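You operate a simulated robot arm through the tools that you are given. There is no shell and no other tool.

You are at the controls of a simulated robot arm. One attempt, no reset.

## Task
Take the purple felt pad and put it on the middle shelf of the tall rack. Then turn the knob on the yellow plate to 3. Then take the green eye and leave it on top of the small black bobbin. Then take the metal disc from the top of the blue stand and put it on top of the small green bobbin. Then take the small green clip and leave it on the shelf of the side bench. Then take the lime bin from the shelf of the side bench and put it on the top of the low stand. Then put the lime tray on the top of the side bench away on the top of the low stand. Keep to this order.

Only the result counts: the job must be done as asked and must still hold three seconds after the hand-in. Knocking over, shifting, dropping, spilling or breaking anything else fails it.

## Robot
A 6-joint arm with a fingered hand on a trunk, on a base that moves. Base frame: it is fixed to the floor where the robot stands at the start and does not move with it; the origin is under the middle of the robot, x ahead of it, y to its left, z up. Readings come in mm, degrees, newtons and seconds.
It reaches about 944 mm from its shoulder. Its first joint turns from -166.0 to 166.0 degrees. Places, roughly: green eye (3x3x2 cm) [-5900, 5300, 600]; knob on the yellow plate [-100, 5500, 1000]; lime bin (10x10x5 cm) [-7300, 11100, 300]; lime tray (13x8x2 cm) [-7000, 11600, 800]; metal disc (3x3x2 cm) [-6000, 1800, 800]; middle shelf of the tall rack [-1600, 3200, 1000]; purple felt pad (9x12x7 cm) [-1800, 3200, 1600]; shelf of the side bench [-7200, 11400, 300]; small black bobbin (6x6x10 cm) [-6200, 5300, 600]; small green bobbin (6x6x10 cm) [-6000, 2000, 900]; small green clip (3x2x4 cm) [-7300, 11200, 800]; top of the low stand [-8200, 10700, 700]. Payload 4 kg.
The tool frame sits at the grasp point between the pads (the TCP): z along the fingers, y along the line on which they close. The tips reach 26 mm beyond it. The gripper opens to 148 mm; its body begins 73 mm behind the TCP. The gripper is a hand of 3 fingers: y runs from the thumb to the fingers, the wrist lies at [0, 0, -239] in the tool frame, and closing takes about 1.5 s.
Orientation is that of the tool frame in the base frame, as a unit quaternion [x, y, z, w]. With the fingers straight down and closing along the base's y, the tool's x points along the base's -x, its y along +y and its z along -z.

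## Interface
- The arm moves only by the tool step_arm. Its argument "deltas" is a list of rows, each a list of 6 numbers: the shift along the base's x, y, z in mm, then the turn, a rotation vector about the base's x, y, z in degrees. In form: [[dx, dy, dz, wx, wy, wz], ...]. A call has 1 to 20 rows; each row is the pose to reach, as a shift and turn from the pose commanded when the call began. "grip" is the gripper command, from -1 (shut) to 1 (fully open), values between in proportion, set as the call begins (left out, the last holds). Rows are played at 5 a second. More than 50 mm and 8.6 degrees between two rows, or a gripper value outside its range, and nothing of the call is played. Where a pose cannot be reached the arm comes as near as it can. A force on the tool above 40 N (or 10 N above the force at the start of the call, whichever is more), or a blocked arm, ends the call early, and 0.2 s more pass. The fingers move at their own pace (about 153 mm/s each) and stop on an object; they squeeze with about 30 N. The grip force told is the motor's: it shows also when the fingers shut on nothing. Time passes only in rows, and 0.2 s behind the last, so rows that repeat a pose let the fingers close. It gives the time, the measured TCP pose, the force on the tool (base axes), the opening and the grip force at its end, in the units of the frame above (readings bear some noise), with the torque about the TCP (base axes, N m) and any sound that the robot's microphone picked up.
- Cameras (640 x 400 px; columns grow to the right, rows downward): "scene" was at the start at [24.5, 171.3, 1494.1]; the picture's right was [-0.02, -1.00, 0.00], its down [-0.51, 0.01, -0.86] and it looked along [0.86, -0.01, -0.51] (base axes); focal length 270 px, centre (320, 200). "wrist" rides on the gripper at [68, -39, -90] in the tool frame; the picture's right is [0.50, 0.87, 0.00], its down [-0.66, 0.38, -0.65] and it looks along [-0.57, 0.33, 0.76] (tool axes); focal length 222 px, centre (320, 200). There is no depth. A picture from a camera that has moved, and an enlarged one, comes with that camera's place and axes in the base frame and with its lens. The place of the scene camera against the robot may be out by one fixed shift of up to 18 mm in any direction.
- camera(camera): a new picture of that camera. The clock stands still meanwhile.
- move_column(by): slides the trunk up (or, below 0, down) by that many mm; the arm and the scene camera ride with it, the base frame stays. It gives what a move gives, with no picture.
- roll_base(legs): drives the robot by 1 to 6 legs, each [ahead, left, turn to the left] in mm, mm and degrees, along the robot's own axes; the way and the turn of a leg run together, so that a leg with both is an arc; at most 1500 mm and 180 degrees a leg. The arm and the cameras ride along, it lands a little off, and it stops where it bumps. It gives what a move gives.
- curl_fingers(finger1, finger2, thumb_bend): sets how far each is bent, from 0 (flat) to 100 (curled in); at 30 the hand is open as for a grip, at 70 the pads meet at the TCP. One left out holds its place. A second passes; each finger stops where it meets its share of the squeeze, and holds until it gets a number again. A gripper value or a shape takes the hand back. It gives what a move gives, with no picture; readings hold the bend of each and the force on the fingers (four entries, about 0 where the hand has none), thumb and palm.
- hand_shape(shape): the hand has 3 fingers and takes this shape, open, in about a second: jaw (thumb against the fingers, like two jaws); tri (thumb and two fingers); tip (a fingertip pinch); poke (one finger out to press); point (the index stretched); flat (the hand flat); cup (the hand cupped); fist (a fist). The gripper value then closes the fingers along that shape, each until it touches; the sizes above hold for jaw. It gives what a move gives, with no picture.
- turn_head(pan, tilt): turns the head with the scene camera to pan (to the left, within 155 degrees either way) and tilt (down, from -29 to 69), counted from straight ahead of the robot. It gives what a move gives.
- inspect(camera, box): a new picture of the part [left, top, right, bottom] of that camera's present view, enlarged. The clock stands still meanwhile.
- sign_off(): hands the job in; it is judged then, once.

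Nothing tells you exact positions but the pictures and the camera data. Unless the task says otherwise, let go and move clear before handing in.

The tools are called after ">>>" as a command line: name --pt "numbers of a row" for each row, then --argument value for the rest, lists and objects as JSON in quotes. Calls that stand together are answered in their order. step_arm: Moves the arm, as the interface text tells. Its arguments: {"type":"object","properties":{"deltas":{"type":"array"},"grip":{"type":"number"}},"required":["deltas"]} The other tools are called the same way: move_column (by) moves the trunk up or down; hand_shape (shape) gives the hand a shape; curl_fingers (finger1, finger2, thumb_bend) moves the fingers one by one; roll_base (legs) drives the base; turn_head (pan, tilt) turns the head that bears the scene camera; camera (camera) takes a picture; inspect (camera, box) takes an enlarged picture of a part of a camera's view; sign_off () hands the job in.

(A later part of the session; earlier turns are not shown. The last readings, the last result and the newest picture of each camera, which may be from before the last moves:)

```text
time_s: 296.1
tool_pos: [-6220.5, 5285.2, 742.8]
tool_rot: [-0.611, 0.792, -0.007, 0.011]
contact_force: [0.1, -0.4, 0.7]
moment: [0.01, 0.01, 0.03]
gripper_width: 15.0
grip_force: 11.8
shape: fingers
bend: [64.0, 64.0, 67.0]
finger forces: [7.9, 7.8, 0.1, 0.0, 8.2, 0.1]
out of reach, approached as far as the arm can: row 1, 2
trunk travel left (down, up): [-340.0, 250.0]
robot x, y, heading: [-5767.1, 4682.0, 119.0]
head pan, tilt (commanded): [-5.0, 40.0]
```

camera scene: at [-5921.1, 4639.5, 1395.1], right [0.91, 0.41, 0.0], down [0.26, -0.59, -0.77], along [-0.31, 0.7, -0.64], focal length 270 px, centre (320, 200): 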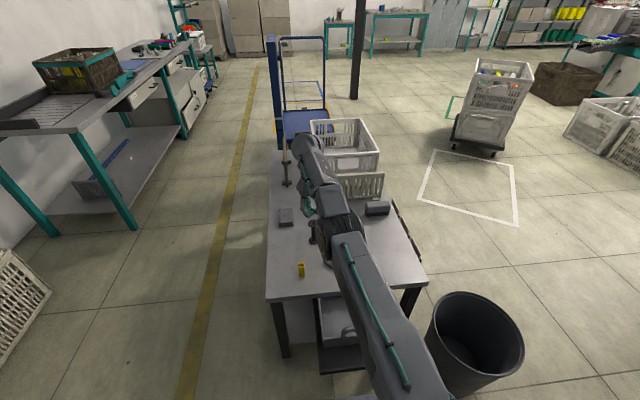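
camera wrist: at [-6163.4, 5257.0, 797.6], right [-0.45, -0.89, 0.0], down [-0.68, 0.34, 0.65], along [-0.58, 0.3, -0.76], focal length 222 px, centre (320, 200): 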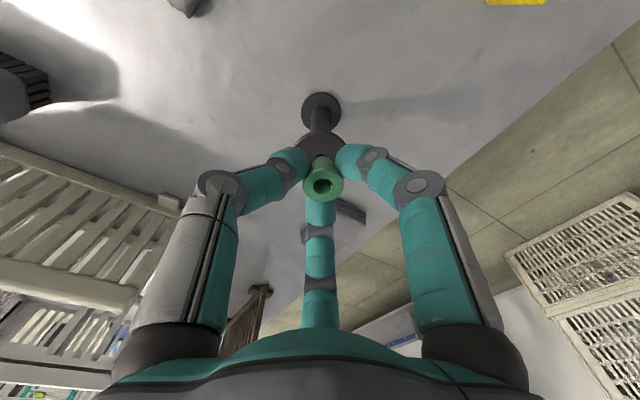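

The arm is simply stretched here; tilting the hand outward by about 2° gives just the radius needed. I restore the hand's turn, set the tilt and move over the bobbin.

>>> step_arm --pt "-4 3 0 0.4 0.7 6" --pt "-9 6.4 0 0.8 1.4 12" --pt "-18 12.8 0 1.6 2.8 20"

>>> inspect --camera "wrist" --box '[260, 90, 380, 210]'

```text
time_s: 296.9
tool_pos: [-6236.5, 5296.5, 744.2]
tool_rot: [0.74, -0.672, -0.021, -0.002]
contact_force: [0.0, -0.5, -0.1]
moment: [0.03, -0.04, -0.01]
gripper_width: 15.1
grip_force: 12.2
shape: fingers
bend: [64.0, 64.0, 67.0]
finger forces: [7.8, 7.8, 0.0, 0.1, 8.0, 0.0]
trunk travel left (down, up): [-340.0, 250.0]
robot x, y, heading: [-5768.1, 4683.3, 118.7]
head pan, tilt (commanded): [-5.0, 40.0]
```

```text
3.33 times, centred on (320, 150) of wrist
camera zoom: at [-6190.0, 5231.3, 831.0], right [-0.82, -0.58, 0.0], down [-0.42, 0.6, 0.68], along [-0.4, 0.56, -0.73], focal length 740 px, centre (320, 367)
```

zoom: 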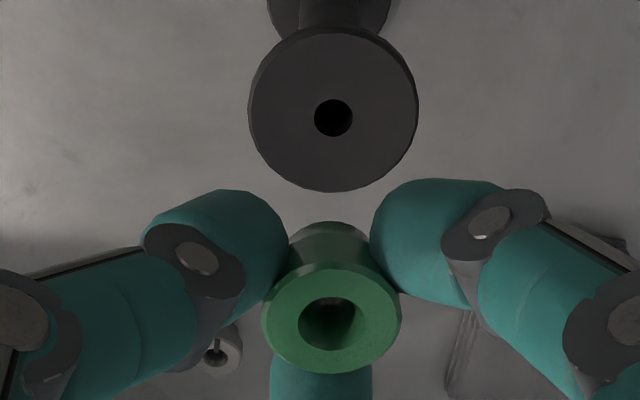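

Now the eye is within 2 mm of the bobbin's axis. I lower it with the trunk, slowly near contact.

>>> step_arm --pt "-2 -0.5 0 0 0 0"

>>> move_column --by -54

>>> inspect --camera "wrist" --box '[260, 110, 380, 230]'

>>> inspect --camera "scene" --box '[280, 180, 350, 240]'

```text
time_s: 297.2
tool_pos: [-6237.3, 5296.0, 744.5]
tool_rot: [0.739, -0.674, -0.019, -0.002]
contact_force: [-0.5, 0.2, -0.3]
moment: [0.03, -0.04, -0.01]
gripper_width: 14.9
grip_force: 11.8
shape: fingers
bend: [64.0, 64.0, 67.0]
finger forces: [7.8, 7.9, 0.1, 0.0, 8.1, 0.0]
out of reach, approached as far as the arm can: row 1
trunk travel left (down, up): [-340.0, 250.0]
robot x, y, heading: [-5772.1, 4680.6, 118.8]
head pan, tilt (commanded): [-5.0, 40.0]
```

```text
time_s: 298.2
tool_pos: [-6238.5, 5295.9, 689.5]
tool_rot: [0.738, -0.675, -0.02, -0.002]
contact_force: [-1.1, -0.8, 0.7]
moment: [0.01, -0.02, 0.03]
gripper_width: 14.9
grip_force: 11.4
shape: fingers
bend: [64.0, 64.0, 67.0]
finger forces: [7.8, 7.8, 0.0, 0.0, 8.2, 0.1]
trunk travel left (down, up): [-286.0, 304.0]
robot x, y, heading: [-5765.4, 4682.5, 119.1]
head pan, tilt (commanded): [-5.0, 40.0]
```

```text
3.33 times, centred on (320, 170) of wrist
camera zoom: at [-6190.8, 5229.6, 777.0], right [-0.82, -0.58, 0.01], down [-0.42, 0.6, 0.68], along [-0.4, 0.56, -0.73], focal length 740 px, centre (320, 300)
```

zoom: 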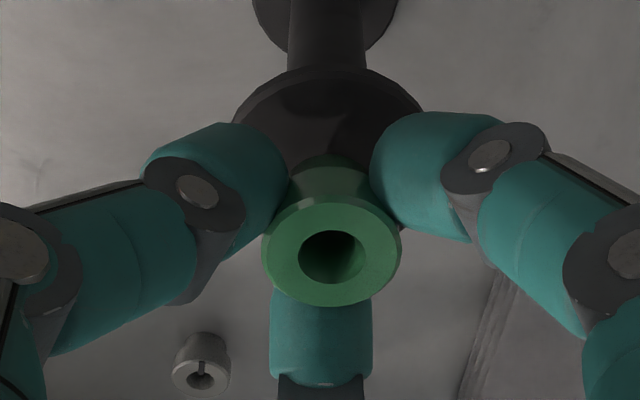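

```text
6.67 times, centred on (315, 210) of scene
camera zoom: at [-5921.1, 4639.5, 1341.1], right [0.91, 0.41, 0.0], down [0.26, -0.59, -0.77], along [-0.31, 0.7, -0.64], focal length 1802 px, centre (353, 133)
```

zoom: 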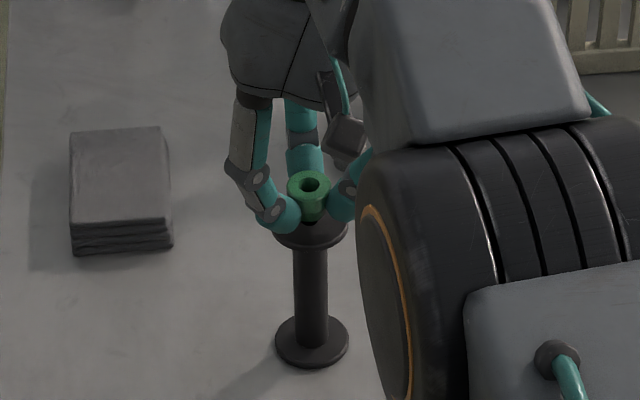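

>>> move_column --by -5

>>> move_column --by -3

```text
time_s: 298.7
tool_pos: [-6237.6, 5295.8, 684.7]
tool_rot: [0.738, -0.674, -0.02, -0.002]
contact_force: [-1.2, 0.0, -0.3]
moment: [0.02, 0.01, 0.0]
gripper_width: 14.8
grip_force: 11.9
shape: fingers
bend: [64.0, 64.0, 67.0]
finger forces: [7.7, 7.8, 0.1, 0.0, 8.1, 0.0]
trunk travel left (down, up): [-281.0, 309.0]
robot x, y, heading: [-5769.6, 4682.8, 119.1]
head pan, tilt (commanded): [-5.0, 40.0]
```

```text
time_s: 299.3
tool_pos: [-6237.6, 5295.4, 681.8]
tool_rot: [0.738, -0.674, -0.021, -0.002]
contact_force: [0.1, -0.1, 3.7]
moment: [0.02, -0.02, -0.04]
gripper_width: 14.4
grip_force: 13.0
shape: fingers
bend: [64.0, 64.0, 67.0]
finger forces: [8.6, 8.1, 0.1, 0.1, 8.9, 0.0]
trunk travel left (down, up): [-278.0, 312.0]
robot x, y, heading: [-5769.0, 4683.0, 119.0]
head pan, tilt (commanded): [-5.0, 40.0]
```

Contact (3.7 N). I open the digits evenly.

>>> curl_fingers --finger1 61 --finger2 61 --thumb_bend 64

>>> curl_fingers --finger1 54 --finger2 54 --thumb_bend 55

>>> inspect --camera "wrist" --box '[260, 110, 380, 230]'

>>> inspect --camera "scene" --box '[280, 180, 350, 240]'

```text
time_s: 300.3
tool_pos: [-6237.2, 5294.4, 681.6]
tool_rot: [0.738, -0.675, -0.02, -0.002]
contact_force: [-0.1, 0.2, 4.4]
moment: [-0.12, 0.02, 0.0]
gripper_width: 19.7
grip_force: 2.3
shape: fingers
bend: [62.0, 61.0, 64.0]
finger forces: [4.6, 0.0, 0.1, 0.0, 0.0, 0.0]
trunk travel left (down, up): [-278.0, 312.0]
robot x, y, heading: [-5769.7, 4678.7, 119.0]
head pan, tilt (commanded): [-5.0, 40.0]
```

```text
time_s: 301.3
tool_pos: [-6237.2, 5295.4, 681.9]
tool_rot: [0.739, -0.674, -0.02, -0.002]
contact_force: [-0.6, -2.0, 10.1]
moment: [-0.42, 0.14, -0.01]
gripper_width: 49.6
grip_force: 4.9
shape: fingers
bend: [52.0, 54.0, 55.0]
finger forces: [10.0, 0.0, 0.0, 0.0, 0.0, 0.0]
trunk travel left (down, up): [-278.0, 312.0]
robot x, y, heading: [-5769.5, 4678.8, 119.0]
head pan, tilt (commanded): [-5.0, 40.0]
```

```text
3.33 times, centred on (320, 170) of wrist
camera zoom: at [-6190.7, 5229.1, 769.7], right [-0.82, -0.58, 0.01], down [-0.42, 0.6, 0.68], along [-0.4, 0.56, -0.73], focal length 740 px, centre (320, 300)
```

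zoom: 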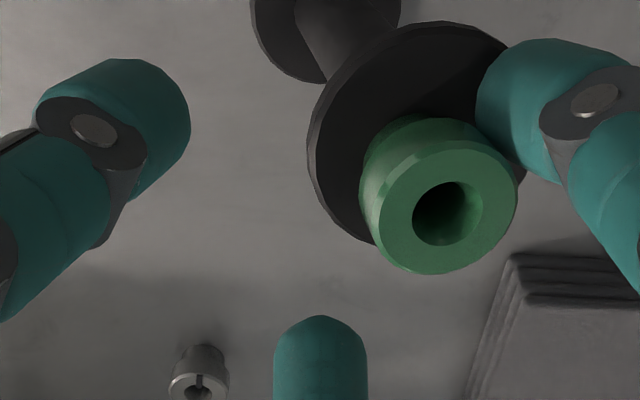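

```text
6.67 times, centred on (315, 210) of scene
camera zoom: at [-5920.6, 4638.7, 1333.2], right [0.91, 0.41, 0.0], down [0.26, -0.59, -0.77], along [-0.31, 0.7, -0.64], focal length 1802 px, centre (353, 133)
```

zoom: 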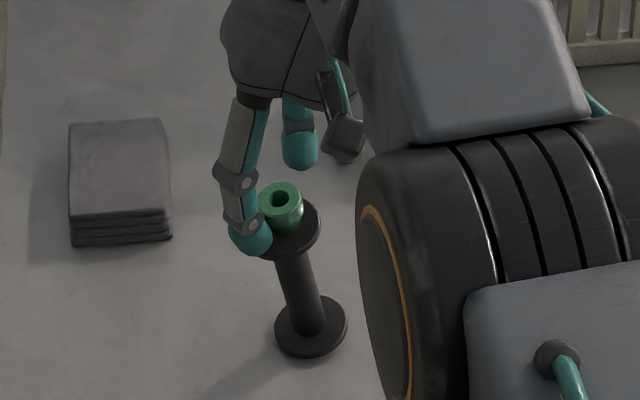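

Finger 1's tip presses on the flange and is tilting the bobbin. I close that finger back slowly to bring the bobbin upright again.

>>> curl_fingers --finger1 56

>>> inspect --camera "scene" --box '[280, 180, 350, 240]'

```text
time_s: 302.3
tool_pos: [-6237.3, 5294.6, 682.6]
tool_rot: [0.739, -0.674, -0.02, -0.002]
contact_force: [-0.5, -3.1, 14.5]
moment: [-0.56, 0.21, -0.01]
gripper_width: 45.8
grip_force: 6.8
shape: fingers
bend: [54.0, 54.0, 55.0]
finger forces: [14.3, 0.1, 0.0, 0.1, 0.1, 0.1]
trunk travel left (down, up): [-278.0, 312.0]
robot x, y, heading: [-5768.1, 4677.8, 118.7]
head pan, tilt (commanded): [-5.0, 40.0]
```

```text
6.67 times, centred on (315, 210) of scene
camera zoom: at [-5920.4, 4638.4, 1333.2], right [0.91, 0.41, 0.0], down [0.26, -0.59, -0.77], along [-0.31, 0.7, -0.64], focal length 1802 px, centre (353, 133)
```

zoom: 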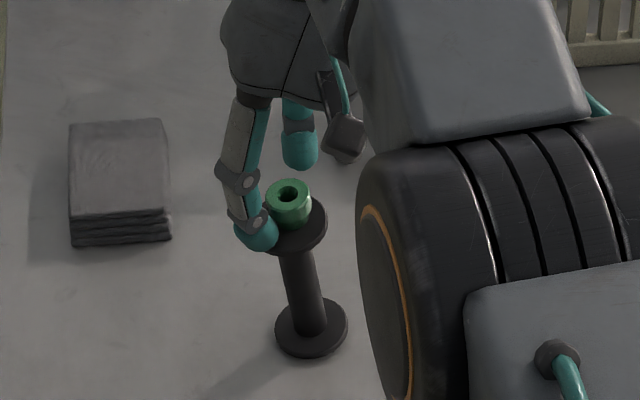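

>>> curl_fingers --finger1 59

>>> curl_fingers --finger1 62

>>> inspect --camera "scene" --box '[280, 180, 350, 240]'

>>> inspect --camera "wrist" --box '[260, 110, 380, 230]'

```text
time_s: 303.3
tool_pos: [-6237.4, 5295.5, 681.7]
tool_rot: [0.738, -0.674, -0.02, -0.001]
contact_force: [0.1, -0.8, 7.3]
moment: [-0.15, 0.04, -0.03]
gripper_width: 35.5
grip_force: 3.7
shape: fingers
bend: [61.0, 54.0, 55.0]
finger forces: [7.8, 0.0, 0.0, 0.1, 0.1, 0.0]
trunk travel left (down, up): [-278.0, 312.0]
robot x, y, heading: [-5769.0, 4678.1, 119.0]
head pan, tilt (commanded): [-5.0, 40.0]
```

```text
time_s: 304.3
tool_pos: [-6238.6, 5295.6, 680.9]
tool_rot: [0.739, -0.674, -0.02, -0.001]
contact_force: [0.6, -0.3, 3.3]
moment: [-0.07, 0.03, -0.02]
gripper_width: 34.0
grip_force: 2.1
shape: fingers
bend: [62.0, 54.0, 55.0]
finger forces: [3.6, 0.0, 0.1, 0.0, 0.0, 0.0]
trunk travel left (down, up): [-278.0, 312.0]
robot x, y, heading: [-5767.9, 4679.5, 118.9]
head pan, tilt (commanded): [-5.0, 40.0]
```

```text
6.67 times, centred on (315, 210) of scene
camera zoom: at [-5920.9, 4639.2, 1333.1], right [0.91, 0.41, 0.0], down [0.26, -0.59, -0.77], along [-0.31, 0.7, -0.64], focal length 1802 px, centre (353, 133)
```

zoom: 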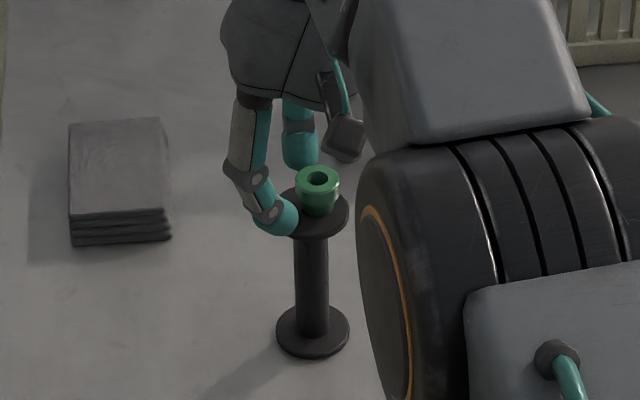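

```text
3.33 times, centred on (320, 170) of wrist
camera zoom: at [-6190.7, 5229.4, 769.1], right [-0.82, -0.58, 0.01], down [-0.42, 0.6, 0.68], along [-0.4, 0.56, -0.73], focal length 740 px, centre (320, 300)
```

zoom: 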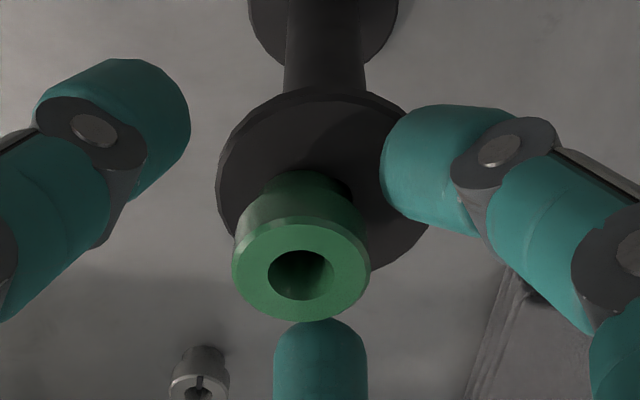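

The bobbin is upright again with the eye on it. I lift the hand a few mm with the trunk before opening finger 1.

>>> move_column --by 6

>>> inspect --camera "scene" --box '[280, 180, 350, 240]'

```text
time_s: 304.8
tool_pos: [-6236.3, 5295.0, 688.2]
tool_rot: [0.739, -0.674, -0.02, -0.001]
contact_force: [0.3, 0.0, 0.5]
moment: [-0.02, -0.02, 0.02]
gripper_width: 34.9
grip_force: 0.1
shape: fingers
bend: [62.0, 54.0, 55.0]
finger forces: [0.1, 0.0, 0.0, 0.1, 0.0, 0.0]
trunk travel left (down, up): [-284.0, 306.0]
robot x, y, heading: [-5771.1, 4681.7, 119.0]
head pan, tilt (commanded): [-5.0, 40.0]
```

```text
6.67 times, centred on (315, 210) of scene
camera zoom: at [-5921.1, 4639.5, 1339.1], right [0.91, 0.41, 0.0], down [0.26, -0.59, -0.77], along [-0.31, 0.7, -0.64], focal length 1802 px, centre (353, 133)
```

zoom: 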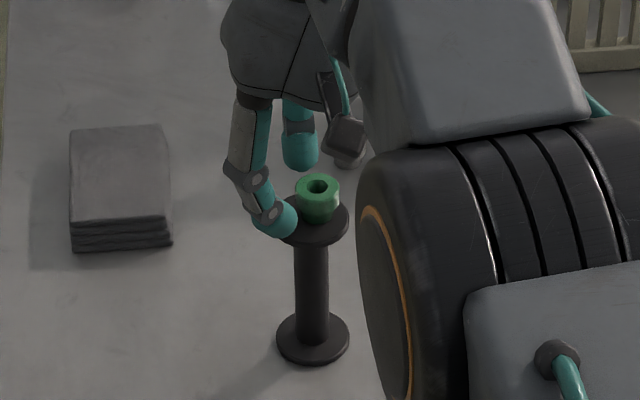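

>>> move_column --by 3

>>> curl_fingers --finger1 54

>>> inspect --camera "scene" --box '[280, 180, 350, 240]'

```text
time_s: 305.3
tool_pos: [-6236.7, 5295.6, 689.5]
tool_rot: [0.739, -0.674, -0.02, -0.002]
contact_force: [0.6, -0.5, -0.4]
moment: [-0.01, -0.02, -0.03]
gripper_width: 34.5
grip_force: 0.1
shape: fingers
bend: [62.0, 54.0, 55.0]
finger forces: [0.0, 0.0, 0.0, 0.0, 0.0, 0.0]
trunk travel left (down, up): [-287.0, 303.0]
robot x, y, heading: [-5768.7, 4679.3, 119.2]
head pan, tilt (commanded): [-5.0, 40.0]
```

```text
time_s: 306.3
tool_pos: [-6237.3, 5295.8, 691.5]
tool_rot: [0.739, -0.674, -0.019, -0.002]
contact_force: [0.4, -0.2, 0.2]
moment: [0.01, 0.02, 0.02]
gripper_width: 46.7
grip_force: 0.0
shape: fingers
bend: [54.0, 54.0, 55.0]
finger forces: [0.0, 0.1, 0.0, 0.0, 0.1, 0.1]
trunk travel left (down, up): [-287.0, 303.0]
robot x, y, heading: [-5768.3, 4683.1, 119.1]
head pan, tilt (commanded): [-5.0, 40.0]
```

```text
6.67 times, centred on (315, 210) of scene
camera zoom: at [-5921.1, 4639.5, 1342.1], right [0.91, 0.41, 0.0], down [0.26, -0.59, -0.77], along [-0.31, 0.7, -0.64], focal length 1802 px, centre (353, 133)
```

zoom: 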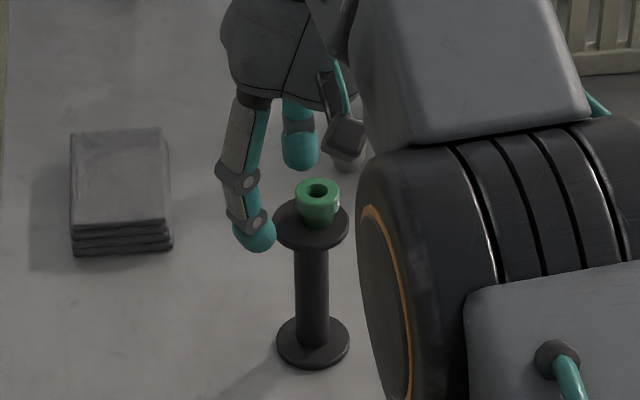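

The eye stands on the bobbin's top. I raise the trunk to clear.

>>> move_column --by 150

>>> camera --camera "scene"

>>> camera --camera "wrist"

```text
time_s: 308.1
tool_pos: [-6237.4, 5293.9, 841.1]
tool_rot: [0.738, -0.675, -0.02, -0.002]
contact_force: [0.4, 0.1, 0.8]
moment: [-0.02, 0.02, 0.0]
gripper_width: 47.1
grip_force: 0.1
shape: fingers
bend: [54.0, 54.0, 55.0]
finger forces: [0.0, 0.1, 0.0, 0.0, 0.0, 0.0]
trunk travel left (down, up): [-437.0, 153.0]
robot x, y, heading: [-5769.6, 4682.2, 119.0]
head pan, tilt (commanded): [-5.0, 40.0]
```

```text
taken
camera scene: at [-5921.2, 4639.5, 1492.1], right [0.91, 0.41, 0.0], down [0.26, -0.59, -0.77], along [-0.31, 0.7, -0.64], focal length 270 px, centre (320, 200)
```

scene: 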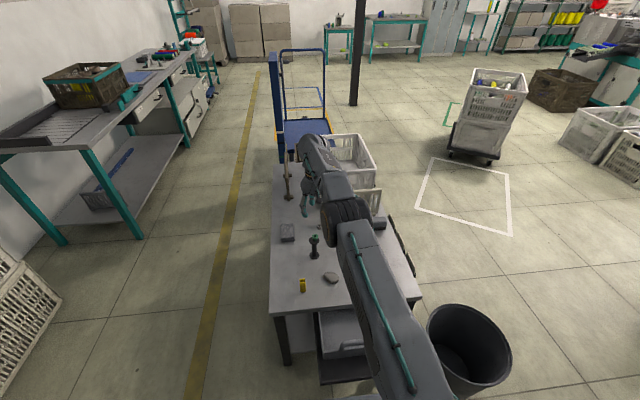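

```text
taken
camera wrist: at [-6190.8, 5229.6, 927.9], right [-0.82, -0.58, 0.01], down [-0.42, 0.6, 0.68], along [-0.4, 0.56, -0.73], focal length 222 px, centre (320, 200)
```

wrist: 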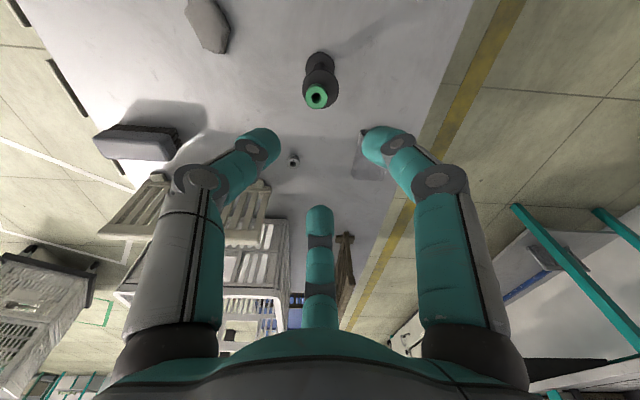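

Task 3 is done. Now I free the stretched arm (it was near-singular): a small downward move first, then inward.

>>> step_arm --pt "0 0 -30 0 0 0" --pt "0 0 -60 0 0 0"

>>> step_arm --pt "20 -35 20 0 0 0" --pt "40 -70 40 0 0 0"

```text
time_s: 308.7
tool_pos: [-6237.9, 5296.4, 779.4]
tool_rot: [0.738, -0.674, -0.02, -0.002]
contact_force: [-0.3, 0.0, 0.9]
moment: [0.03, -0.01, 0.01]
gripper_width: 46.9
grip_force: 0.0
shape: fingers
bend: [54.0, 54.0, 55.0]
finger forces: [0.1, 0.1, 0.0, 0.0, 0.0, 0.0]
trunk travel left (down, up): [-437.0, 153.0]
robot x, y, heading: [-5771.8, 4682.1, 118.8]
head pan, tilt (commanded): [-5.0, 40.0]
```

```text
time_s: 309.3
tool_pos: [-6195.8, 5226.1, 821.2]
tool_rot: [0.739, -0.674, -0.021, -0.002]
contact_force: [-0.7, -0.4, 0.5]
moment: [0.0, -0.02, -0.01]
gripper_width: 47.1
grip_force: 0.1
shape: fingers
bend: [54.0, 54.0, 55.0]
finger forces: [0.0, 0.0, 0.0, 0.0, 0.0, 0.0]
trunk travel left (down, up): [-437.0, 153.0]
robot x, y, heading: [-5768.6, 4684.6, 118.9]
head pan, tilt (commanded): [-5.0, 40.0]
```

The arm is free again. I retract further and turn the hand +120° (symmetry) to get far from the wrist limit.

>>> step_arm --pt "15 -27 10 0 0 7.5" --pt "30 -54 20 0 0 15" --pt "45 -81 30 0 0 22.5" --pt "60 -108 40 0 0 30" --pt "75 -135 50 0 0 37.5" --pt "75 -135 60 0 0 45" --pt "75 -135 60 0 0 52.5" --pt "75 -135 60 0 0 60" --pt "75 -135 60 0 0 67.5" --pt "75 -135 60 0 0 75" --pt "75 -135 60 0 0 82.5" --pt "75 -135 60 0 0 90" --pt "75 -135 60 0 0 97.5" --pt "75 -135 60 0 0 105" --pt "75 -135 60 0 0 112.5" --pt "75 -135 60 0 0 120"

>>> turn_head --pan 110 --tilt 15

>>> camera --camera "scene"

```text
time_s: 312.7
tool_pos: [-6122.6, 5089.5, 879.6]
tool_rot: [0.952, 0.304, -0.011, 0.016]
contact_force: [0.3, 0.5, -0.3]
moment: [0.02, 0.04, -0.04]
gripper_width: 46.9
grip_force: 0.0
shape: fingers
bend: [54.0, 54.0, 55.0]
finger forces: [0.0, 0.0, 0.0, 0.1, 0.0, 0.0]
out of reach, approached as far as the arm can: row 3, 4, 5
trunk travel left (down, up): [-437.0, 153.0]
robot x, y, heading: [-5767.4, 4681.3, 118.9]
head pan, tilt (commanded): [-5.0, 40.0]
```

```text
time_s: 314.6
tool_pos: [-6122.4, 5089.4, 879.6]
tool_rot: [0.953, 0.301, -0.012, 0.016]
contact_force: [0.4, -0.2, -0.6]
moment: [0.0, -0.02, 0.03]
gripper_width: 46.9
grip_force: 0.2
shape: fingers
bend: [54.0, 54.0, 55.0]
finger forces: [0.0, 0.0, 0.0, 0.1, 0.0, 0.0]
trunk travel left (down, up): [-437.0, 153.0]
robot x, y, heading: [-5769.4, 4680.4, 119.3]
head pan, tilt (commanded): [110.0, 15.0]
```

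```text
taken
camera scene: at [-5947.7, 4491.3, 1531.7], right [-0.75, 0.66, 0.0], down [0.17, 0.2, -0.97], along [-0.63, -0.73, -0.26], focal length 270 px, centre (320, 200)
```

scene: 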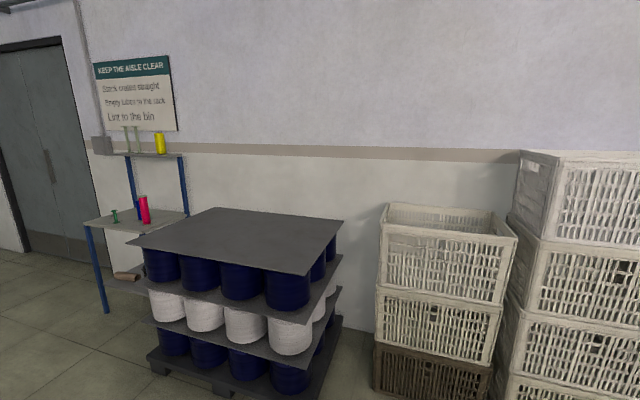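

The blue stand is by the west wall, south of the bobbin pallet. I reverse away from the table, turn to face west and approach the stand.

>>> roll_base --legs '[[-1200, 0, 0], [-1060, 0, 0], [0, 0, 90.8], [500, 0, 0]]'

>>> turn_head --pan 0 --tilt 20

>>> camera --camera "scene"

```text
time_s: 332.2
tool_pos: [-5517.5, 2082.8, 879.8]
tool_rot: [0.458, 0.889, 0.004, 0.019]
contact_force: [0.5, 0.1, -0.1]
moment: [-0.01, -0.02, 0.01]
gripper_width: 47.1
grip_force: 0.0
shape: fingers
bend: [54.0, 54.0, 55.0]
finger forces: [0.1, 0.0, 0.0, 0.0, 0.1, 0.0]
trunk travel left (down, up): [-437.0, 153.0]
robot x, y, heading: [-5105.9, 2438.5, -150.9]
head pan, tilt (commanded): [110.0, 15.0]
```

```text
time_s: 334.1
tool_pos: [-5518.1, 2082.0, 880.5]
tool_rot: [0.458, 0.889, 0.003, 0.02]
contact_force: [0.1, -0.2, 0.0]
moment: [0.02, -0.01, 0.01]
gripper_width: 47.1
grip_force: 0.0
shape: fingers
bend: [54.0, 54.0, 55.0]
finger forces: [0.0, 0.1, 0.0, 0.1, 0.1, 0.1]
trunk travel left (down, up): [-437.0, 153.0]
robot x, y, heading: [-5107.7, 2437.4, -151.0]
head pan, tilt (commanded): [0.0, 20.0]
```

```text
taken
camera scene: at [-5066.6, 2292.8, 1523.5], right [-0.49, 0.87, 0.0], down [0.3, 0.17, -0.94], along [-0.82, -0.46, -0.34], focal length 270 px, centre (320, 200)
```

scene: 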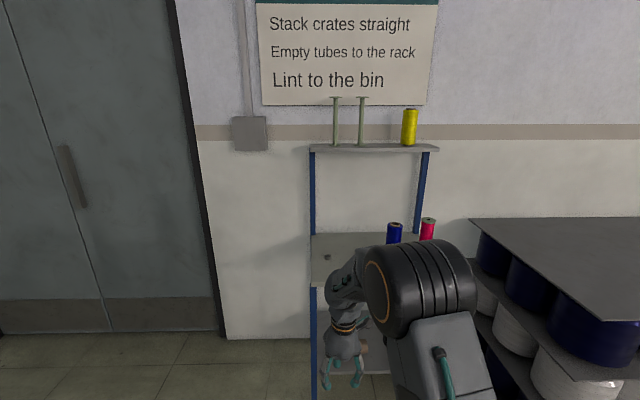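

>>> inspect --camera "scene" --box '[290, 90, 450, 300]'

>>> inspect --camera "scene" --box '[300, 210, 450, 310]'

```text
1.90 times, centred on (370, 195) of scene
camera zoom: at [-5066.6, 2292.8, 1523.5], right [-0.49, 0.87, 0.0], down [0.3, 0.17, -0.94], along [-0.82, -0.46, -0.34], focal length 515 px, centre (225, 210)
```

zoom: 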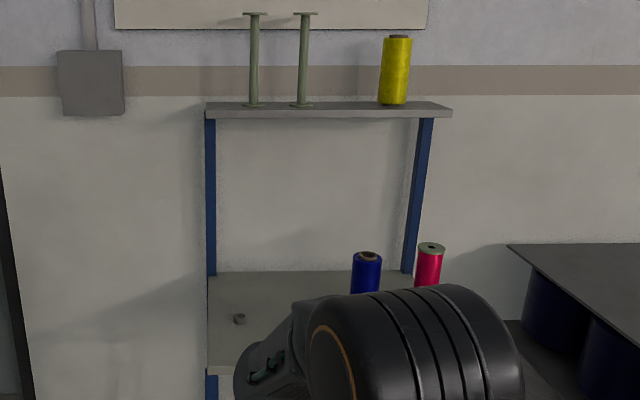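

```text
4.00 times, centred on (375, 260) of scene
camera zoom: at [-5066.6, 2292.8, 1523.5], right [-0.49, 0.87, 0.0], down [0.3, 0.17, -0.94], along [-0.82, -0.46, -0.34], focal length 1081 px, centre (100, -40)
```

zoom: 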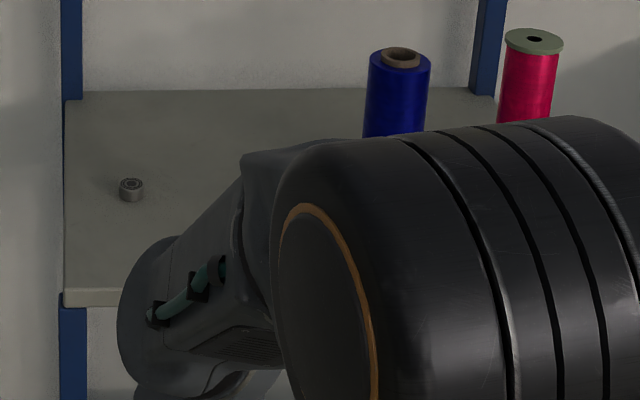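

The metal disc lies on the stand's work surface at about (-6069, 1780). I drive about 480 mm closer and look again.

>>> roll_base --legs '[[470, 0, 1]]'

>>> turn_head --pan 0 --tilt 35

>>> camera --camera "scene"

>>> camera --camera "wrist"

```text
time_s: 336.9
tool_pos: [-5916.5, 1845.0, 880.8]
tool_rot: [0.45, 0.893, 0.005, 0.02]
contact_force: [0.3, -0.1, -0.2]
moment: [-0.02, -0.01, 0.0]
gripper_width: 47.1
grip_force: 0.0
shape: fingers
bend: [54.0, 54.0, 55.0]
finger forces: [0.0, 0.1, 0.0, 0.1, 0.0, 0.0]
trunk travel left (down, up): [-437.0, 153.0]
robot x, y, heading: [-5514.6, 2202.4, -149.7]
head pan, tilt (commanded): [0.0, 20.0]
```

```text
time_s: 337.6
tool_pos: [-5915.8, 1843.2, 881.5]
tool_rot: [0.45, 0.893, 0.004, 0.019]
contact_force: [0.8, 0.4, 0.2]
moment: [0.01, 0.02, -0.03]
gripper_width: 47.3
grip_force: 0.1
shape: fingers
bend: [54.0, 54.0, 55.0]
finger forces: [0.0, 0.0, 0.0, 0.0, 0.1, 0.0]
trunk travel left (down, up): [-437.0, 153.0]
robot x, y, heading: [-5515.5, 2208.2, -149.9]
head pan, tilt (commanded): [0.0, 35.0]
```

```text
taken
camera scene: at [-5463.9, 2064.6, 1499.7], right [-0.51, 0.86, 0.0], down [0.49, 0.29, -0.82], along [-0.71, -0.41, -0.57], focal length 270 px, centre (320, 200)
```

scene: 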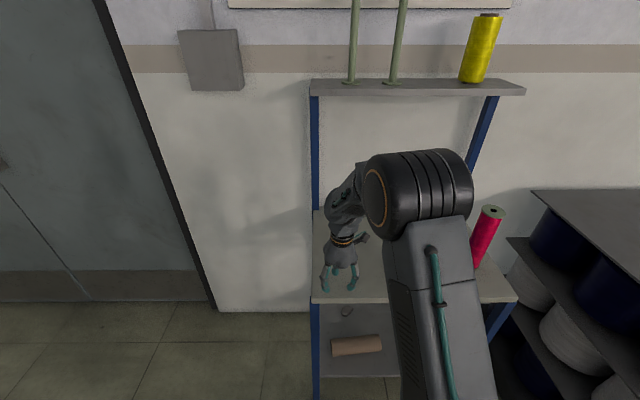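

```text
taken
camera wrist: at [-5992.0, 1876.7, 968.2], right [0.4, 0.92, 0.01], down [0.67, -0.29, 0.68], along [0.63, -0.27, -0.73], focal length 222 px, centre (320, 200)
```

wrist: 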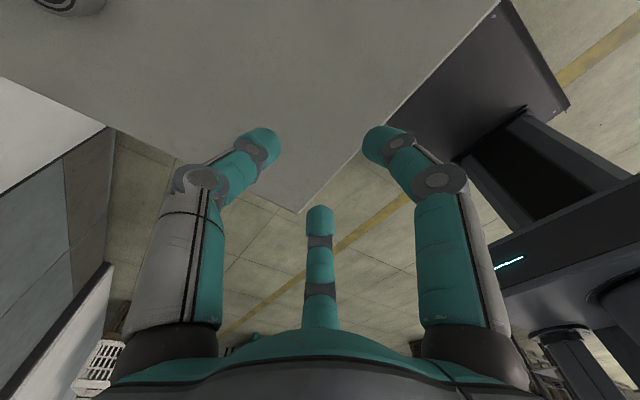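

>>> step_arm --pt "-42 -14 8 0 0 0" --pt "-84 -28 16 0 0 0" --pt "-127 -41 20 0 0 0" --pt "-165 -52 20 0 0 0"

>>> camera --camera "wrist"

>>> camera --camera "scene"

```text
time_s: 338.6
tool_pos: [-6081.2, 1791.5, 903.7]
tool_rot: [0.45, 0.893, 0.005, 0.019]
contact_force: [0.2, 0.0, 1.5]
moment: [0.01, 0.02, 0.01]
gripper_width: 46.9
grip_force: 0.0
shape: fingers
bend: [54.0, 54.0, 55.0]
finger forces: [0.0, 0.0, 0.1, 0.1, 0.1, 0.0]
trunk travel left (down, up): [-437.0, 153.0]
robot x, y, heading: [-5514.4, 2207.3, -149.6]
head pan, tilt (commanded): [0.0, 35.0]
```

```text
taken
camera wrist: at [-6157.6, 1824.0, 990.4], right [0.4, 0.92, 0.01], down [0.67, -0.29, 0.68], along [0.63, -0.27, -0.73], focal length 222 px, centre (320, 200)
```

wrist: 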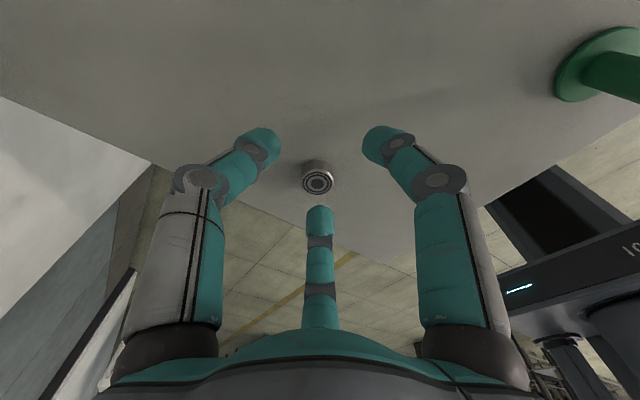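

```text
taken
camera scene: at [-5463.9, 2064.6, 1499.7], right [-0.51, 0.86, 0.0], down [0.49, 0.29, -0.82], along [-0.71, -0.41, -0.57], focal length 270 px, centre (320, 200)
```

scene: 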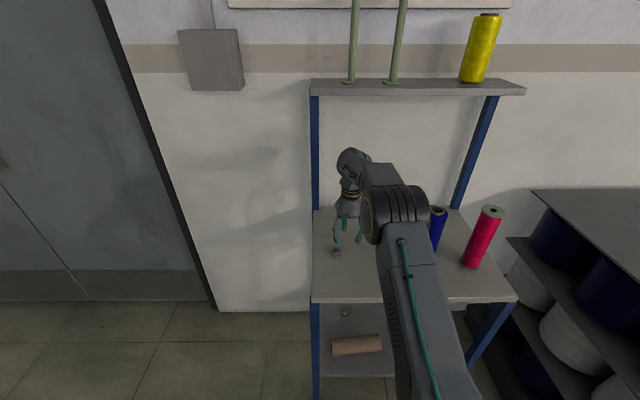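

The disc is visible under the hand, at about (-6045, 1774). I centre over it, make the hand vertical, and lower to refine.

>>> step_arm --pt "18 -9 -10 0.25 1.1 0" --pt "36 -17.5 -25 0.47 2.21 0" --pt "36 -17.5 -33 0.47 2.21 0"

>>> curl_fingers --finger1 47 --finger2 47 --thumb_bend 47

>>> inspect --camera "wrist" --box '[200, 80, 440, 230]'

>>> inspect --camera "scene" --box '[300, 190, 400, 280]'

```text
time_s: 339.4
tool_pos: [-6045.7, 1773.6, 868.6]
tool_rot: [0.45, 0.893, -0.001, 0.001]
contact_force: [-0.2, -0.8, -0.5]
moment: [0.0, 0.02, 0.03]
gripper_width: 47.0
grip_force: 0.1
shape: fingers
bend: [54.0, 54.0, 55.0]
finger forces: [0.0, 0.0, 0.0, 0.0, 0.0, 0.0]
trunk travel left (down, up): [-437.0, 153.0]
robot x, y, heading: [-5514.3, 2203.6, -149.6]
head pan, tilt (commanded): [0.0, 35.0]
```

```text
time_s: 340.4
tool_pos: [-6046.6, 1773.9, 867.9]
tool_rot: [0.45, 0.893, -0.002, 0.0]
contact_force: [0.2, -0.8, -0.4]
moment: [-0.03, 0.0, -0.01]
gripper_width: 71.5
grip_force: 0.1
shape: fingers
bend: [47.0, 47.0, 47.0]
finger forces: [0.1, 0.0, 0.0, 0.1, 0.0, 0.0]
trunk travel left (down, up): [-437.0, 153.0]
robot x, y, heading: [-5515.2, 2207.0, -149.6]
head pan, tilt (commanded): [0.0, 35.0]
```

```text
2.67 times, centred on (320, 155) of wrist
camera zoom: at [-6118.3, 1805.8, 958.8], right [0.4, 0.92, 0.0], down [0.69, -0.3, 0.65], along [0.6, -0.26, -0.76], focal length 592 px, centre (320, 320)
```

zoom: 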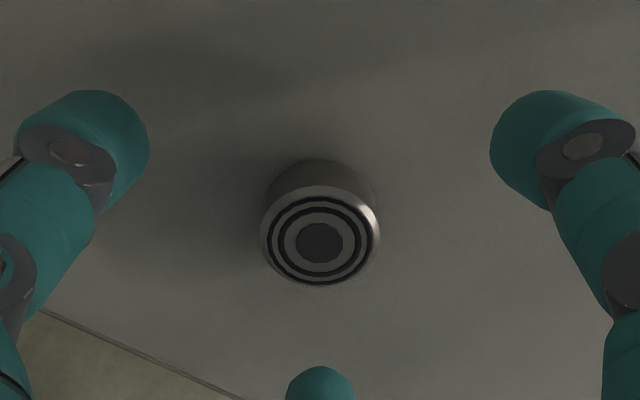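

```text
4.44 times, centred on (350, 235) of scene
camera zoom: at [-5463.9, 2064.6, 1499.7], right [-0.51, 0.86, 0.0], down [0.5, 0.29, -0.82], along [-0.71, -0.41, -0.57], focal length 1201 px, centre (187, 44)
```

zoom: 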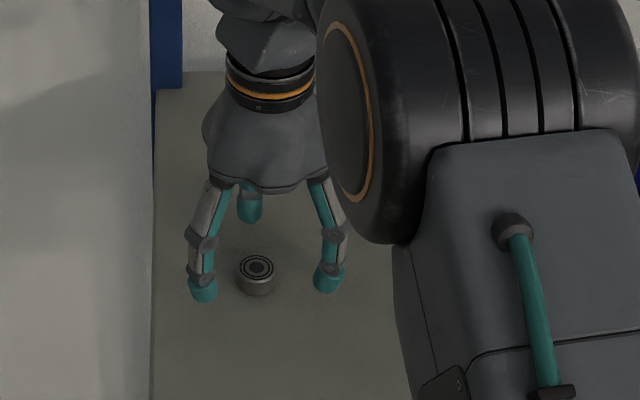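

>>> step_arm --pt "1 0 -8 0 0 0" --pt "2 0 -16 0 0 0" --pt "2 0 -23 0 0 0"

>>> inspect --camera "wrist" --box '[200, 80, 440, 230]'

>>> inspect --camera "scene" --box '[300, 200, 400, 280]'

```text
time_s: 341.3
tool_pos: [-6045.8, 1772.1, 853.4]
tool_rot: [0.449, 0.893, -0.009, -0.002]
contact_force: [0.4, 0.4, 19.4]
moment: [0.52, -0.3, -0.01]
gripper_width: 74.3
grip_force: 9.8
shape: fingers
bend: [46.0, 47.0, 47.0]
finger forces: [12.5, 6.6, 0.1, 0.1, 0.0, 0.0]
trunk travel left (down, up): [-437.0, 153.0]
robot x, y, heading: [-5516.2, 2202.5, -149.8]
head pan, tilt (commanded): [0.0, 35.0]
stopped in row 3: the force on the tool passed its limit at 45 N (the readings are from after the stop); the commanded pose is now the measured one
```

```text
2.67 times, centred on (320, 155) of wrist
camera zoom: at [-6116.5, 1805.0, 944.8], right [0.4, 0.92, -0.02], down [0.7, -0.29, 0.65], along [0.59, -0.27, -0.76], focal length 592 px, centre (320, 320)
```

zoom: 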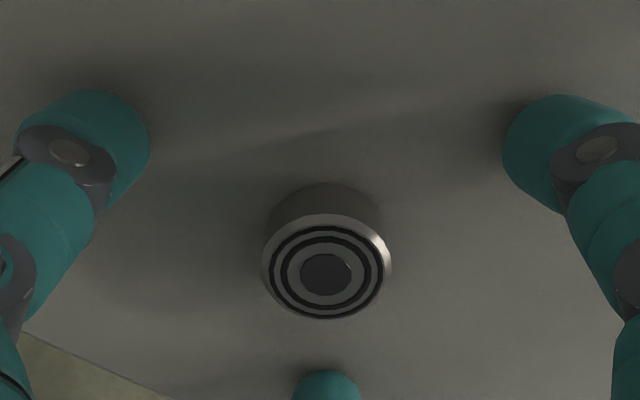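

```text
5.00 times, centred on (350, 240) of scene
camera zoom: at [-5462.4, 2065.7, 1499.9], right [-0.51, 0.86, 0.0], down [0.49, 0.29, -0.82], along [-0.71, -0.41, -0.57], focal length 1351 px, centre (170, 0)
```

zoom: 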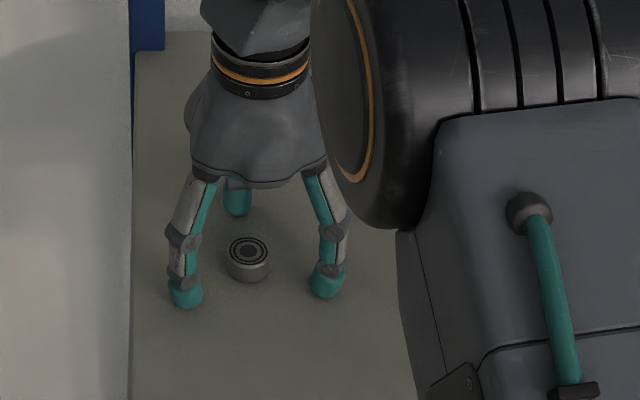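

The tips touched the surface (z≈824). I lift 5 mm, centre on the disc, and close evenly.

>>> step_arm --pt "0 0 5 0 0 0" --pt "-5.8 3.9 5 0 0 0"

>>> curl_fingers --finger1 57 --finger2 57 --thumb_bend 57

>>> inspect --camera "wrist" --box '[200, 100, 440, 250]'

```text
time_s: 341.9
tool_pos: [-6051.6, 1775.7, 855.2]
tool_rot: [0.449, 0.893, -0.006, -0.001]
contact_force: [0.1, 0.1, 0.9]
moment: [0.03, 0.02, 0.0]
gripper_width: 72.1
grip_force: 0.1
shape: fingers
bend: [47.0, 47.0, 47.0]
finger forces: [0.1, 0.0, 0.0, 0.0, 0.0, 0.0]
trunk travel left (down, up): [-437.0, 153.0]
robot x, y, heading: [-5515.0, 2209.6, -149.6]
head pan, tilt (commanded): [0.0, 35.0]
```

```text
time_s: 342.9
tool_pos: [-6052.2, 1775.2, 856.9]
tool_rot: [0.45, 0.893, -0.007, -0.001]
contact_force: [0.0, 0.1, 0.2]
moment: [-0.01, 0.01, 0.02]
gripper_width: 43.2
grip_force: 0.0
shape: fingers
bend: [56.0, 56.0, 56.0]
finger forces: [0.0, 0.1, 0.1, 0.1, 0.0, 0.0]
trunk travel left (down, up): [-437.0, 153.0]
robot x, y, heading: [-5514.5, 2203.5, -149.9]
head pan, tilt (commanded): [0.0, 35.0]
```

```text
2.67 times, centred on (320, 175) of wrist
camera zoom: at [-6123.1, 1808.3, 946.5], right [0.4, 0.92, -0.01], down [0.7, -0.3, 0.65], along [0.59, -0.27, -0.76], focal length 592 px, centre (320, 267)
```

zoom: 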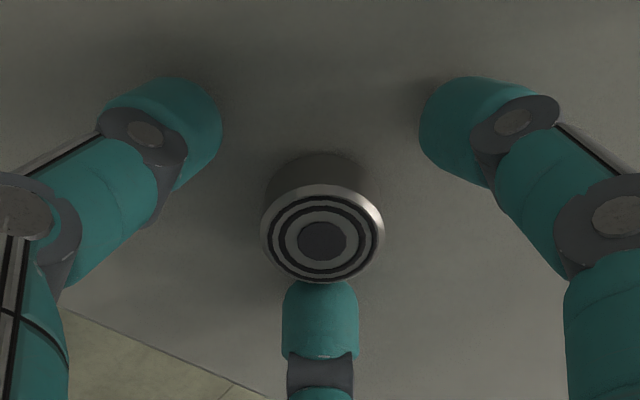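

>>> step_arm --pt "0 0 -3 0 0 0"

>>> curl_fingers --finger1 72 --finger2 72 --thumb_bend 72

>>> inspect --camera "wrist" --box '[200, 100, 440, 250]'

>>> inspect --camera "scene" --box '[300, 200, 400, 280]'

```text
time_s: 343.3
tool_pos: [-6052.0, 1777.1, 855.2]
tool_rot: [0.45, 0.893, -0.007, -0.002]
contact_force: [0.5, -0.1, 5.8]
moment: [0.12, -0.07, -0.02]
gripper_width: 42.6
grip_force: 3.5
shape: fingers
bend: [56.0, 56.0, 56.0]
finger forces: [4.3, 2.1, 0.0, 0.0, 0.1, 0.0]
trunk travel left (down, up): [-437.0, 153.0]
robot x, y, heading: [-5517.4, 2206.7, -149.7]
head pan, tilt (commanded): [0.0, 35.0]
```

```text
time_s: 344.3
tool_pos: [-6051.6, 1775.2, 852.7]
tool_rot: [0.449, 0.893, -0.007, -0.001]
contact_force: [-0.4, 0.5, -0.2]
moment: [0.03, 0.01, 0.0]
gripper_width: 19.8
grip_force: 14.5
shape: fingers
bend: [62.0, 63.0, 66.0]
finger forces: [9.4, 9.2, 0.1, 0.1, 10.4, 0.1]
trunk travel left (down, up): [-437.0, 153.0]
robot x, y, heading: [-5516.4, 2205.6, -149.6]
head pan, tilt (commanded): [0.0, 35.0]
```

```text
2.67 times, centred on (320, 175) of wrist
camera zoom: at [-6123.2, 1808.6, 943.8], right [0.4, 0.92, -0.01], down [0.7, -0.3, 0.65], along [0.59, -0.27, -0.76], focal length 592 px, centre (320, 267)
```

zoom: 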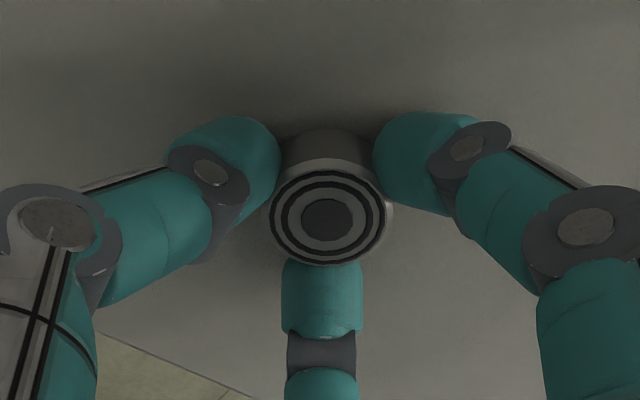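

```text
5.00 times, centred on (350, 240) of scene
camera zoom: at [-5463.9, 2064.6, 1499.7], right [-0.51, 0.86, 0.0], down [0.5, 0.29, -0.82], along [-0.71, -0.41, -0.57], focal length 1351 px, centre (170, 0)
```

zoom: 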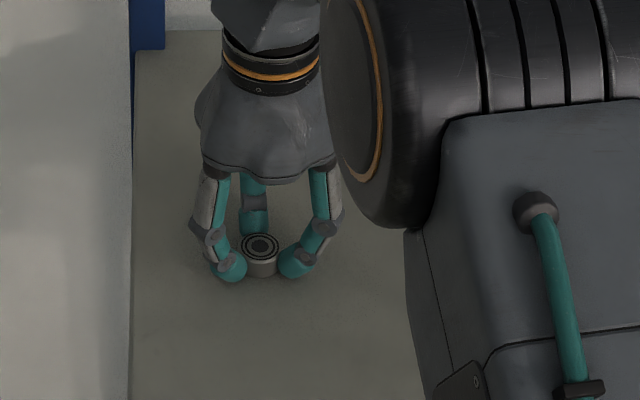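

The disc is held evenly. I lift it and carry it over toward the green bobbin at about (-6053, 1973).

>>> step_arm --pt "0 0 10 0 0 0" --pt "0 0 40 0 0 0" --pt "0 0 80 0 0 0" --pt "0 0 125 0 0 0" --pt "3 35 130 0 0 0" --pt "6 75 130 0 0 0" --pt "9 110 130 0 0 0"

>>> camera --camera "wrist"

>>> camera --camera "scene"

```text
time_s: 345.9
tool_pos: [-6040.8, 1886.2, 982.3]
tool_rot: [0.45, 0.893, -0.007, -0.002]
contact_force: [0.0, -0.7, -1.2]
moment: [0.09, 0.0, 0.0]
gripper_width: 20.3
grip_force: 14.3
shape: fingers
bend: [62.0, 63.0, 66.0]
finger forces: [9.3, 8.9, 0.0, 0.0, 10.3, 0.1]
trunk travel left (down, up): [-437.0, 153.0]
robot x, y, heading: [-5515.7, 2205.6, -149.5]
head pan, tilt (commanded): [0.0, 35.0]
```

```text
taken
camera wrist: at [-6113.2, 1918.7, 1073.0], right [0.4, 0.92, -0.01], down [0.7, -0.29, 0.65], along [0.59, -0.27, -0.76], focal length 222 px, centre (320, 200)
```

wrist: 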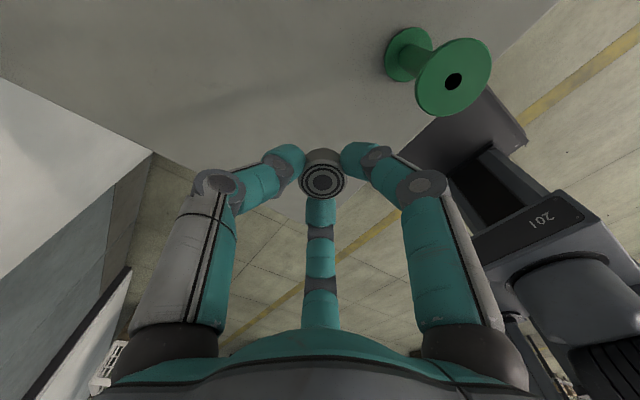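

```text
taken
camera scene: at [-5463.8, 2064.6, 1499.7], right [-0.51, 0.86, 0.0], down [0.5, 0.29, -0.82], along [-0.71, -0.41, -0.57], focal length 270 px, centre (320, 200)
```

scene: 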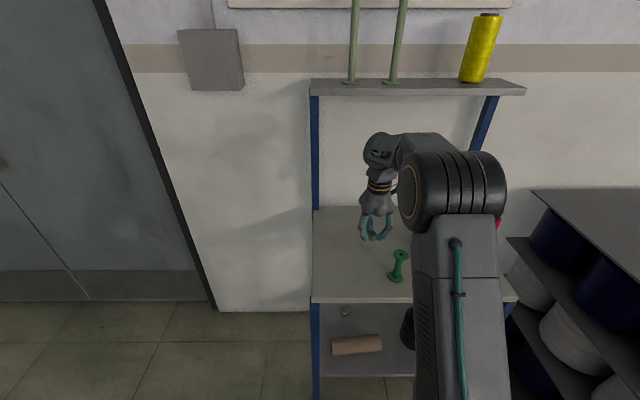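

>>> step_arm --pt "-4 31 0 0 0 0" --pt "-8 63 0 0 0 0" --pt "-10.8 92 0 0 0 0"

>>> inspect --camera "wrist" --box '[260, 90, 380, 210]'

>>> inspect --camera "scene" --box '[350, 190, 450, 290]'

```text
time_s: 346.7
tool_pos: [-6050.4, 1977.0, 981.0]
tool_rot: [0.45, 0.893, -0.006, -0.001]
contact_force: [0.3, 0.2, -0.2]
moment: [0.02, -0.01, -0.03]
gripper_width: 20.2
grip_force: 13.4
shape: fingers
bend: [62.0, 63.0, 66.0]
finger forces: [9.4, 8.9, 0.0, 0.0, 10.3, 0.1]
trunk travel left (down, up): [-437.0, 153.0]
robot x, y, heading: [-5512.7, 2207.8, -149.5]
head pan, tilt (commanded): [0.0, 35.0]
```

```text
3.33 times, centred on (320, 150) of wrist
camera zoom: at [-6122.9, 2010.3, 1073.1], right [0.4, 0.92, -0.01], down [0.7, -0.29, 0.65], along [0.59, -0.27, -0.76], focal length 740 px, centre (320, 367)
```

zoom: 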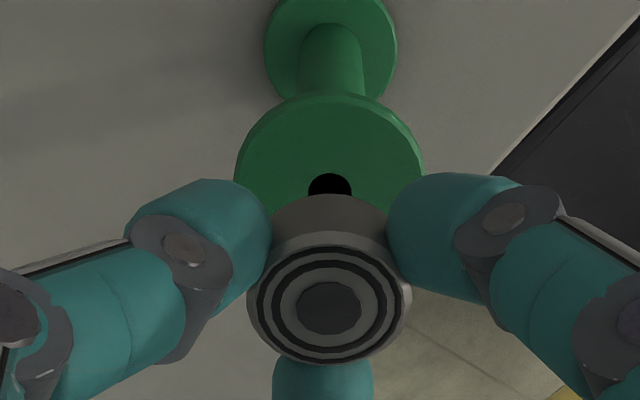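

```text
4.00 times, centred on (400, 240) of scene
camera zoom: at [-5463.8, 2064.6, 1499.7], right [-0.51, 0.86, 0.0], down [0.5, 0.29, -0.82], along [-0.71, -0.41, -0.57], focal length 1081 px, centre (0, 40)
```

zoom: 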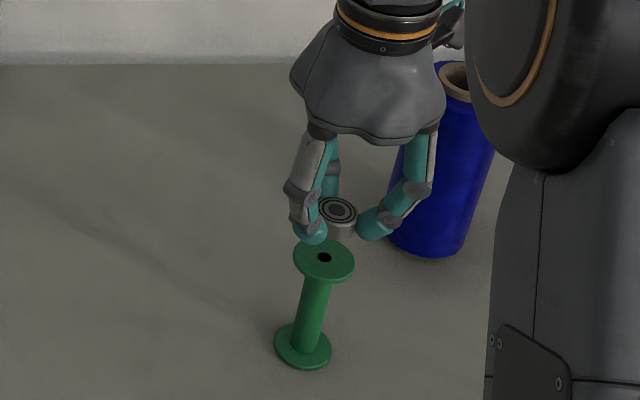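

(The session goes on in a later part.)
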